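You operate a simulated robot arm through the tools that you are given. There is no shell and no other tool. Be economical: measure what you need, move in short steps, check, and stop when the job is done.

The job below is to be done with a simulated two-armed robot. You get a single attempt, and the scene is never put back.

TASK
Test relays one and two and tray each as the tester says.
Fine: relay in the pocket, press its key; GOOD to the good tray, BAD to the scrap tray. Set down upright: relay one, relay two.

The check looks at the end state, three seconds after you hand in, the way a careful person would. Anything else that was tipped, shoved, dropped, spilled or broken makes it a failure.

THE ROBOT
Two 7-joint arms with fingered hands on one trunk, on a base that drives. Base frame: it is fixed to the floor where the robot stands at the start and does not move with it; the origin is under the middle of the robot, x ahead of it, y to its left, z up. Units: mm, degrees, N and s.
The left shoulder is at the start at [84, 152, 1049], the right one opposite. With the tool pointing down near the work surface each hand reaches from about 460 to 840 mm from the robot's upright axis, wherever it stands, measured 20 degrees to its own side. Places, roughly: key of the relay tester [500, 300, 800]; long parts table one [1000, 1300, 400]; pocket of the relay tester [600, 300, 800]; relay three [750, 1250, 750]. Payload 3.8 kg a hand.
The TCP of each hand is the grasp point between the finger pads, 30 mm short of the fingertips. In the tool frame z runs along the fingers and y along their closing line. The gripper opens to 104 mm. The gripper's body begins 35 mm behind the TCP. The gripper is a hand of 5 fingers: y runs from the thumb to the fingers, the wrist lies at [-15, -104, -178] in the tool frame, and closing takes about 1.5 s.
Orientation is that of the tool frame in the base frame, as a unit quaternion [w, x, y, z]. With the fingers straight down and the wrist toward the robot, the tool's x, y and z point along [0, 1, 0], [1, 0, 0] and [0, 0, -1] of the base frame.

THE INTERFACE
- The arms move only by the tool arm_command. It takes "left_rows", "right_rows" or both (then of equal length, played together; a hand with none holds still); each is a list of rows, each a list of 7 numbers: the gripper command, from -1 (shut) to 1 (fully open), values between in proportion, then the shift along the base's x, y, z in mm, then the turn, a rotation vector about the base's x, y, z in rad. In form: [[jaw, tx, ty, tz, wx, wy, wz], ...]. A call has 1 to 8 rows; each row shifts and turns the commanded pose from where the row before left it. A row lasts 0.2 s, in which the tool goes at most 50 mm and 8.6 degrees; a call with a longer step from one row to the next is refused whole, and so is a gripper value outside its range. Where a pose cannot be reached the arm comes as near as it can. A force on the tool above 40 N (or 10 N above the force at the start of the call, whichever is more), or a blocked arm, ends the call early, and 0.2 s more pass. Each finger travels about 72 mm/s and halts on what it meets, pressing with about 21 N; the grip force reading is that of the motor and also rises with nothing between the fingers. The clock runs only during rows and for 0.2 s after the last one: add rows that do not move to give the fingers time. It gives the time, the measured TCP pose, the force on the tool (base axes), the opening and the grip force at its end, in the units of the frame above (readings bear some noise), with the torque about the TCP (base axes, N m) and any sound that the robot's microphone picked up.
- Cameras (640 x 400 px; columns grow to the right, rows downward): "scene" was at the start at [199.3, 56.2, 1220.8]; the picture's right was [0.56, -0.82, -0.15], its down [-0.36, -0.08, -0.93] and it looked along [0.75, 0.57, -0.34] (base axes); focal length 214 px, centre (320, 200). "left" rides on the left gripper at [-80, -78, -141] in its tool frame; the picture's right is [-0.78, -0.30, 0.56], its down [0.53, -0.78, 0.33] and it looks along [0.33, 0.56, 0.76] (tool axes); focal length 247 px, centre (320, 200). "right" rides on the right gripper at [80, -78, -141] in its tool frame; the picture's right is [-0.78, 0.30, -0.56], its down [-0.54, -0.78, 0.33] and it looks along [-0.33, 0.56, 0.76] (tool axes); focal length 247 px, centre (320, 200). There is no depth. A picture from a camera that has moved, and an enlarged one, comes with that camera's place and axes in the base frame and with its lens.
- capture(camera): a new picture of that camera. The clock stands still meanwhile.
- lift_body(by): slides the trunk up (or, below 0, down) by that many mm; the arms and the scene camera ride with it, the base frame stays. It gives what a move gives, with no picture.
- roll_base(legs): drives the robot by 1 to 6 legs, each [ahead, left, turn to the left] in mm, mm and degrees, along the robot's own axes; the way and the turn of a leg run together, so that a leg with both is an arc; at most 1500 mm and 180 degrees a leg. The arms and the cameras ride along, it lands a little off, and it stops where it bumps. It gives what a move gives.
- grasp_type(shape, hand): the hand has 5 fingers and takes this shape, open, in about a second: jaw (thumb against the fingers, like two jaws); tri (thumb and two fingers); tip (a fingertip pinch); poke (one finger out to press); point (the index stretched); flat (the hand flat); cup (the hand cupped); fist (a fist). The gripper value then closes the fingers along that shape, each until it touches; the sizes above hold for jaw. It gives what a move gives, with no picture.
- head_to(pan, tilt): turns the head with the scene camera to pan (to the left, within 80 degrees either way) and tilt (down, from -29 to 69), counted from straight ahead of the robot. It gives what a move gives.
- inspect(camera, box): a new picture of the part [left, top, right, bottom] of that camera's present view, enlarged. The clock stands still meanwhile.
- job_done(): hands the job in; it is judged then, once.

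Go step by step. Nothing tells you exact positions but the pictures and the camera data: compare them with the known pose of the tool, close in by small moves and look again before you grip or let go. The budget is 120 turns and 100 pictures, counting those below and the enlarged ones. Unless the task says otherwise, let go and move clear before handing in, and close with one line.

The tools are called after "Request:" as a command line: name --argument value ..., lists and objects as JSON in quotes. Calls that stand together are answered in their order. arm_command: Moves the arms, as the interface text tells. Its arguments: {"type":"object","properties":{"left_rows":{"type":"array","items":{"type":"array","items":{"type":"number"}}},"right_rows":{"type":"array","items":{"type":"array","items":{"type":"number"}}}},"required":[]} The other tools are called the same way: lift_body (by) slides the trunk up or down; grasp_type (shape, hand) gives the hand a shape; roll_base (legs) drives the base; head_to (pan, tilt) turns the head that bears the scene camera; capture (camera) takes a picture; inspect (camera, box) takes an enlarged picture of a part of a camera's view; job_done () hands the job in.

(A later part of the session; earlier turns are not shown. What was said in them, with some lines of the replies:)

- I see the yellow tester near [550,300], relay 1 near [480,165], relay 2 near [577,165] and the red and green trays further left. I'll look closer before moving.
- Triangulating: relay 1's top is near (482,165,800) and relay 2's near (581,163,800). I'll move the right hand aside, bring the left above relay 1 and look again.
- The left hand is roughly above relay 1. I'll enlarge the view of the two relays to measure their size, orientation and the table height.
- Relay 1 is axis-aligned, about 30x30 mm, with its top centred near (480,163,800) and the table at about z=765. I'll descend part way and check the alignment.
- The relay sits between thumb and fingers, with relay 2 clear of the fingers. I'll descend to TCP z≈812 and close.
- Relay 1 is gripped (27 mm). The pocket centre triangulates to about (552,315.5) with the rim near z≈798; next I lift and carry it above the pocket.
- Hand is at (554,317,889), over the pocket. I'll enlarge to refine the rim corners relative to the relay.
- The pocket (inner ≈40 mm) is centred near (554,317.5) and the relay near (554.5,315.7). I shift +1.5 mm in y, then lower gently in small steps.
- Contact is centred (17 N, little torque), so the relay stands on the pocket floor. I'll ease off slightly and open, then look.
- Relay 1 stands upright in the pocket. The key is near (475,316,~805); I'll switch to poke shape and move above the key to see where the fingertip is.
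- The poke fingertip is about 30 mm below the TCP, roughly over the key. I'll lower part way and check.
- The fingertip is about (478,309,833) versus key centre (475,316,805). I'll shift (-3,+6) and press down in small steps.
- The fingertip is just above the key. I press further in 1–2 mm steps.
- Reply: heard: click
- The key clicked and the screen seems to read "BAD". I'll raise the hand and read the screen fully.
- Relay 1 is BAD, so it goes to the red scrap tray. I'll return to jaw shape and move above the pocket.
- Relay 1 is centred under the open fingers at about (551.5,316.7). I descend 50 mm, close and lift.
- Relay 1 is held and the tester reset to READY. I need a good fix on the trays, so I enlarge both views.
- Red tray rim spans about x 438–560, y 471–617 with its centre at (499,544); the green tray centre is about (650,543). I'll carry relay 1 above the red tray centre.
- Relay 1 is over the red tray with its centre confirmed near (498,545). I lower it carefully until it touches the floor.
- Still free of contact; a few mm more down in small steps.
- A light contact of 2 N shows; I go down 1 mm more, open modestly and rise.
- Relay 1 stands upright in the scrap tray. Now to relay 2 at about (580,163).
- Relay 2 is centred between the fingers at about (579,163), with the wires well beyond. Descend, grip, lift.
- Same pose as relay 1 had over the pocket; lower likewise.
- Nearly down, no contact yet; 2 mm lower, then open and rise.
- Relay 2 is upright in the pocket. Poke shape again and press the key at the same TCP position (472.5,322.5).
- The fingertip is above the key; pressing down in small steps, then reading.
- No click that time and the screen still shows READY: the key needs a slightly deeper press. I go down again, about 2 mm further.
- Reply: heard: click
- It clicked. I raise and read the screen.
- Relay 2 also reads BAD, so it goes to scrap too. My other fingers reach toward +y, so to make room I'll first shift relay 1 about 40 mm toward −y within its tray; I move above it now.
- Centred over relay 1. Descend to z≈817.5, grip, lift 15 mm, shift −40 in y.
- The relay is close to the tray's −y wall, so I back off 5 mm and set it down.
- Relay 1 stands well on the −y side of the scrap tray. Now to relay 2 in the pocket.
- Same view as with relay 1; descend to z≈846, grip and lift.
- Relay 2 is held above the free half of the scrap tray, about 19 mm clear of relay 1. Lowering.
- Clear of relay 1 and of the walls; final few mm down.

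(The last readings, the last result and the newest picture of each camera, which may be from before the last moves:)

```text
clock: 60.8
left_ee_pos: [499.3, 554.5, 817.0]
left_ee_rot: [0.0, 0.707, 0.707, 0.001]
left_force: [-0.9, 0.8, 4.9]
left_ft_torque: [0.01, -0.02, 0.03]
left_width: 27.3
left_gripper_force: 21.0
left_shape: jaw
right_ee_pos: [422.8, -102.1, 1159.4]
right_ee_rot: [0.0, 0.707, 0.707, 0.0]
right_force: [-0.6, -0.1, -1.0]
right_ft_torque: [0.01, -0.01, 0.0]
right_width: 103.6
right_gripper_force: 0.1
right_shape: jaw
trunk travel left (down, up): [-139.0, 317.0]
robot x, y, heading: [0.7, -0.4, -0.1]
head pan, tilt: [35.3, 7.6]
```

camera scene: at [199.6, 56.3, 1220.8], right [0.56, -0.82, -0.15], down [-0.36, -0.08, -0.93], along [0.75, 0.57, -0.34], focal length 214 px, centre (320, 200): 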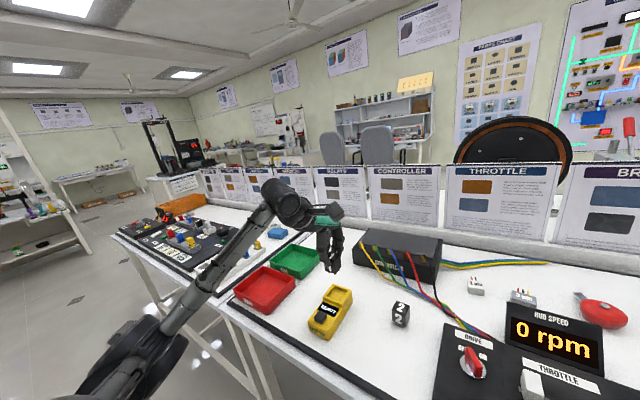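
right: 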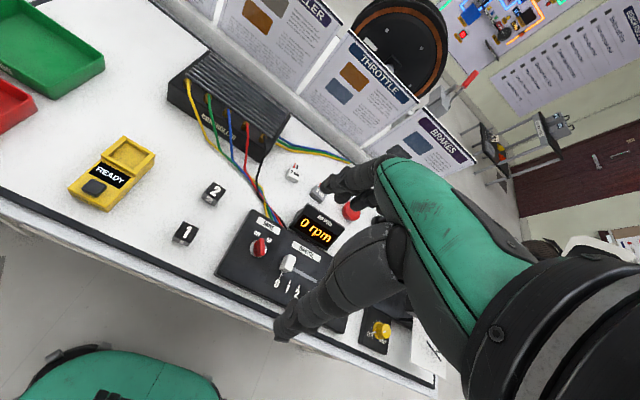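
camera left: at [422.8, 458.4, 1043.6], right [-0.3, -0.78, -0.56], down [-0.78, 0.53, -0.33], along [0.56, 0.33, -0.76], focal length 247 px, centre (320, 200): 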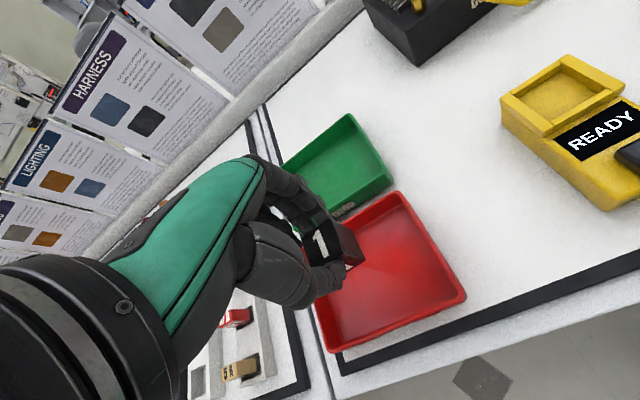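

It stands on the tray floor (5 N). I open modestly and rise.

Request:
arm_command --left_rows '[[-0.35, 0, 0, 0, 0, 0, 0], [-0.15, 0, 0, 0, 0, 0, 0], [0.1, 0, 0, 0, 0, 0, 0], [0.1, 0, 0, 0, 0, 0, 0], [0.1, 0, 0, 20, 0, 0, 0], [0.1, 0, 0, 45, 0, 0, 0], [0.1, 0, 0, 45, 0, 0, 0], [0.1, 0, 0, 45, 0, 0, 0]]'

Request:
inspect --camera "left" --box '[260, 140, 480, 320]'

Request:
capture --camera "scene"

Request:
inspect --camera "scene" --box '[210, 220, 360, 340]'

```text
clock: 62.6
left_ee_pos: [498.7, 554.5, 970.9]
left_ee_rot: [0.001, 0.707, 0.707, -0.001]
left_force: [-0.6, 0.4, -0.5]
left_ft_torque: [-0.02, 0.0, 0.01]
left_width: 56.9
left_gripper_force: 0.0
left_shape: jaw
right_ee_pos: [423.9, -101.6, 1159.3]
right_ee_rot: [0.0, 0.707, 0.707, 0.0]
right_force: [0.3, 0.8, -0.4]
right_ft_torque: [0.0, -0.03, -0.01]
right_width: 103.5
right_gripper_force: 0.0
right_shape: jaw
trunk travel left (down, up): [-139.0, 317.0]
robot x, y, heading: [1.8, 2.6, 0.0]
head pan, tilt: [35.3, 7.6]
```

```text
2.22 times, centred on (370, 230) of left
camera zoom: at [422.7, 475.7, 1112.3], right [-0.3, -0.78, -0.56], down [-0.78, 0.53, -0.33], along [0.55, 0.33, -0.76], focal length 549 px, centre (209, 133)
```

zoom: 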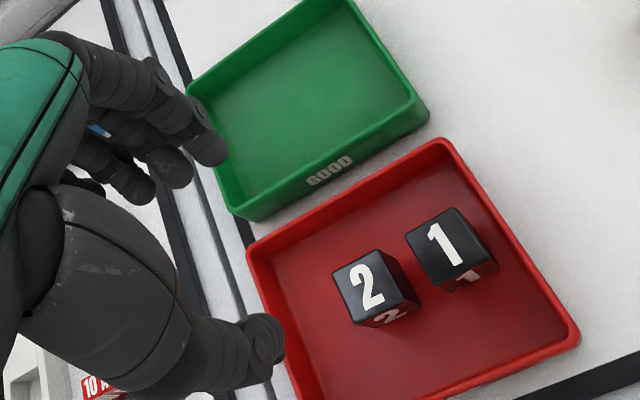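

```text
38 pictures are left
camera scene: at [199.0, 55.6, 1221.0], right [0.56, -0.82, -0.15], down [-0.36, -0.08, -0.93], along [0.75, 0.57, -0.34], focal length 214 px, centre (320, 200)
```

scene: 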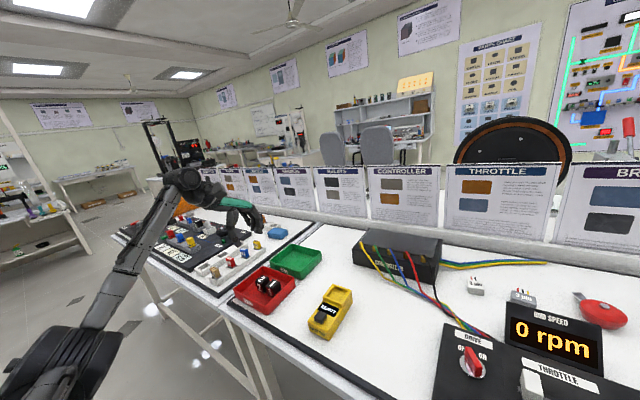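

```text
3.33 times, centred on (285, 280) of scene
camera zoom: at [199.0, 55.6, 1221.0], right [0.56, -0.82, -0.15], down [-0.36, -0.08, -0.93], along [0.75, 0.57, -0.34], focal length 715 px, centre (437, -67)
```

zoom: 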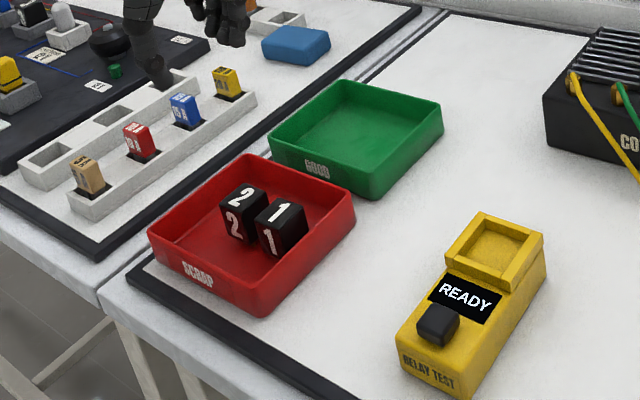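

Both relays tested BAD and both stand upright in the scrap tray. The hand is clear and nothing else has moved, so I hand in.

Request:
job_done

```text
The job is handed in.
```

Relays one and two both tested BAD, and both stand upright in the scrap tray.
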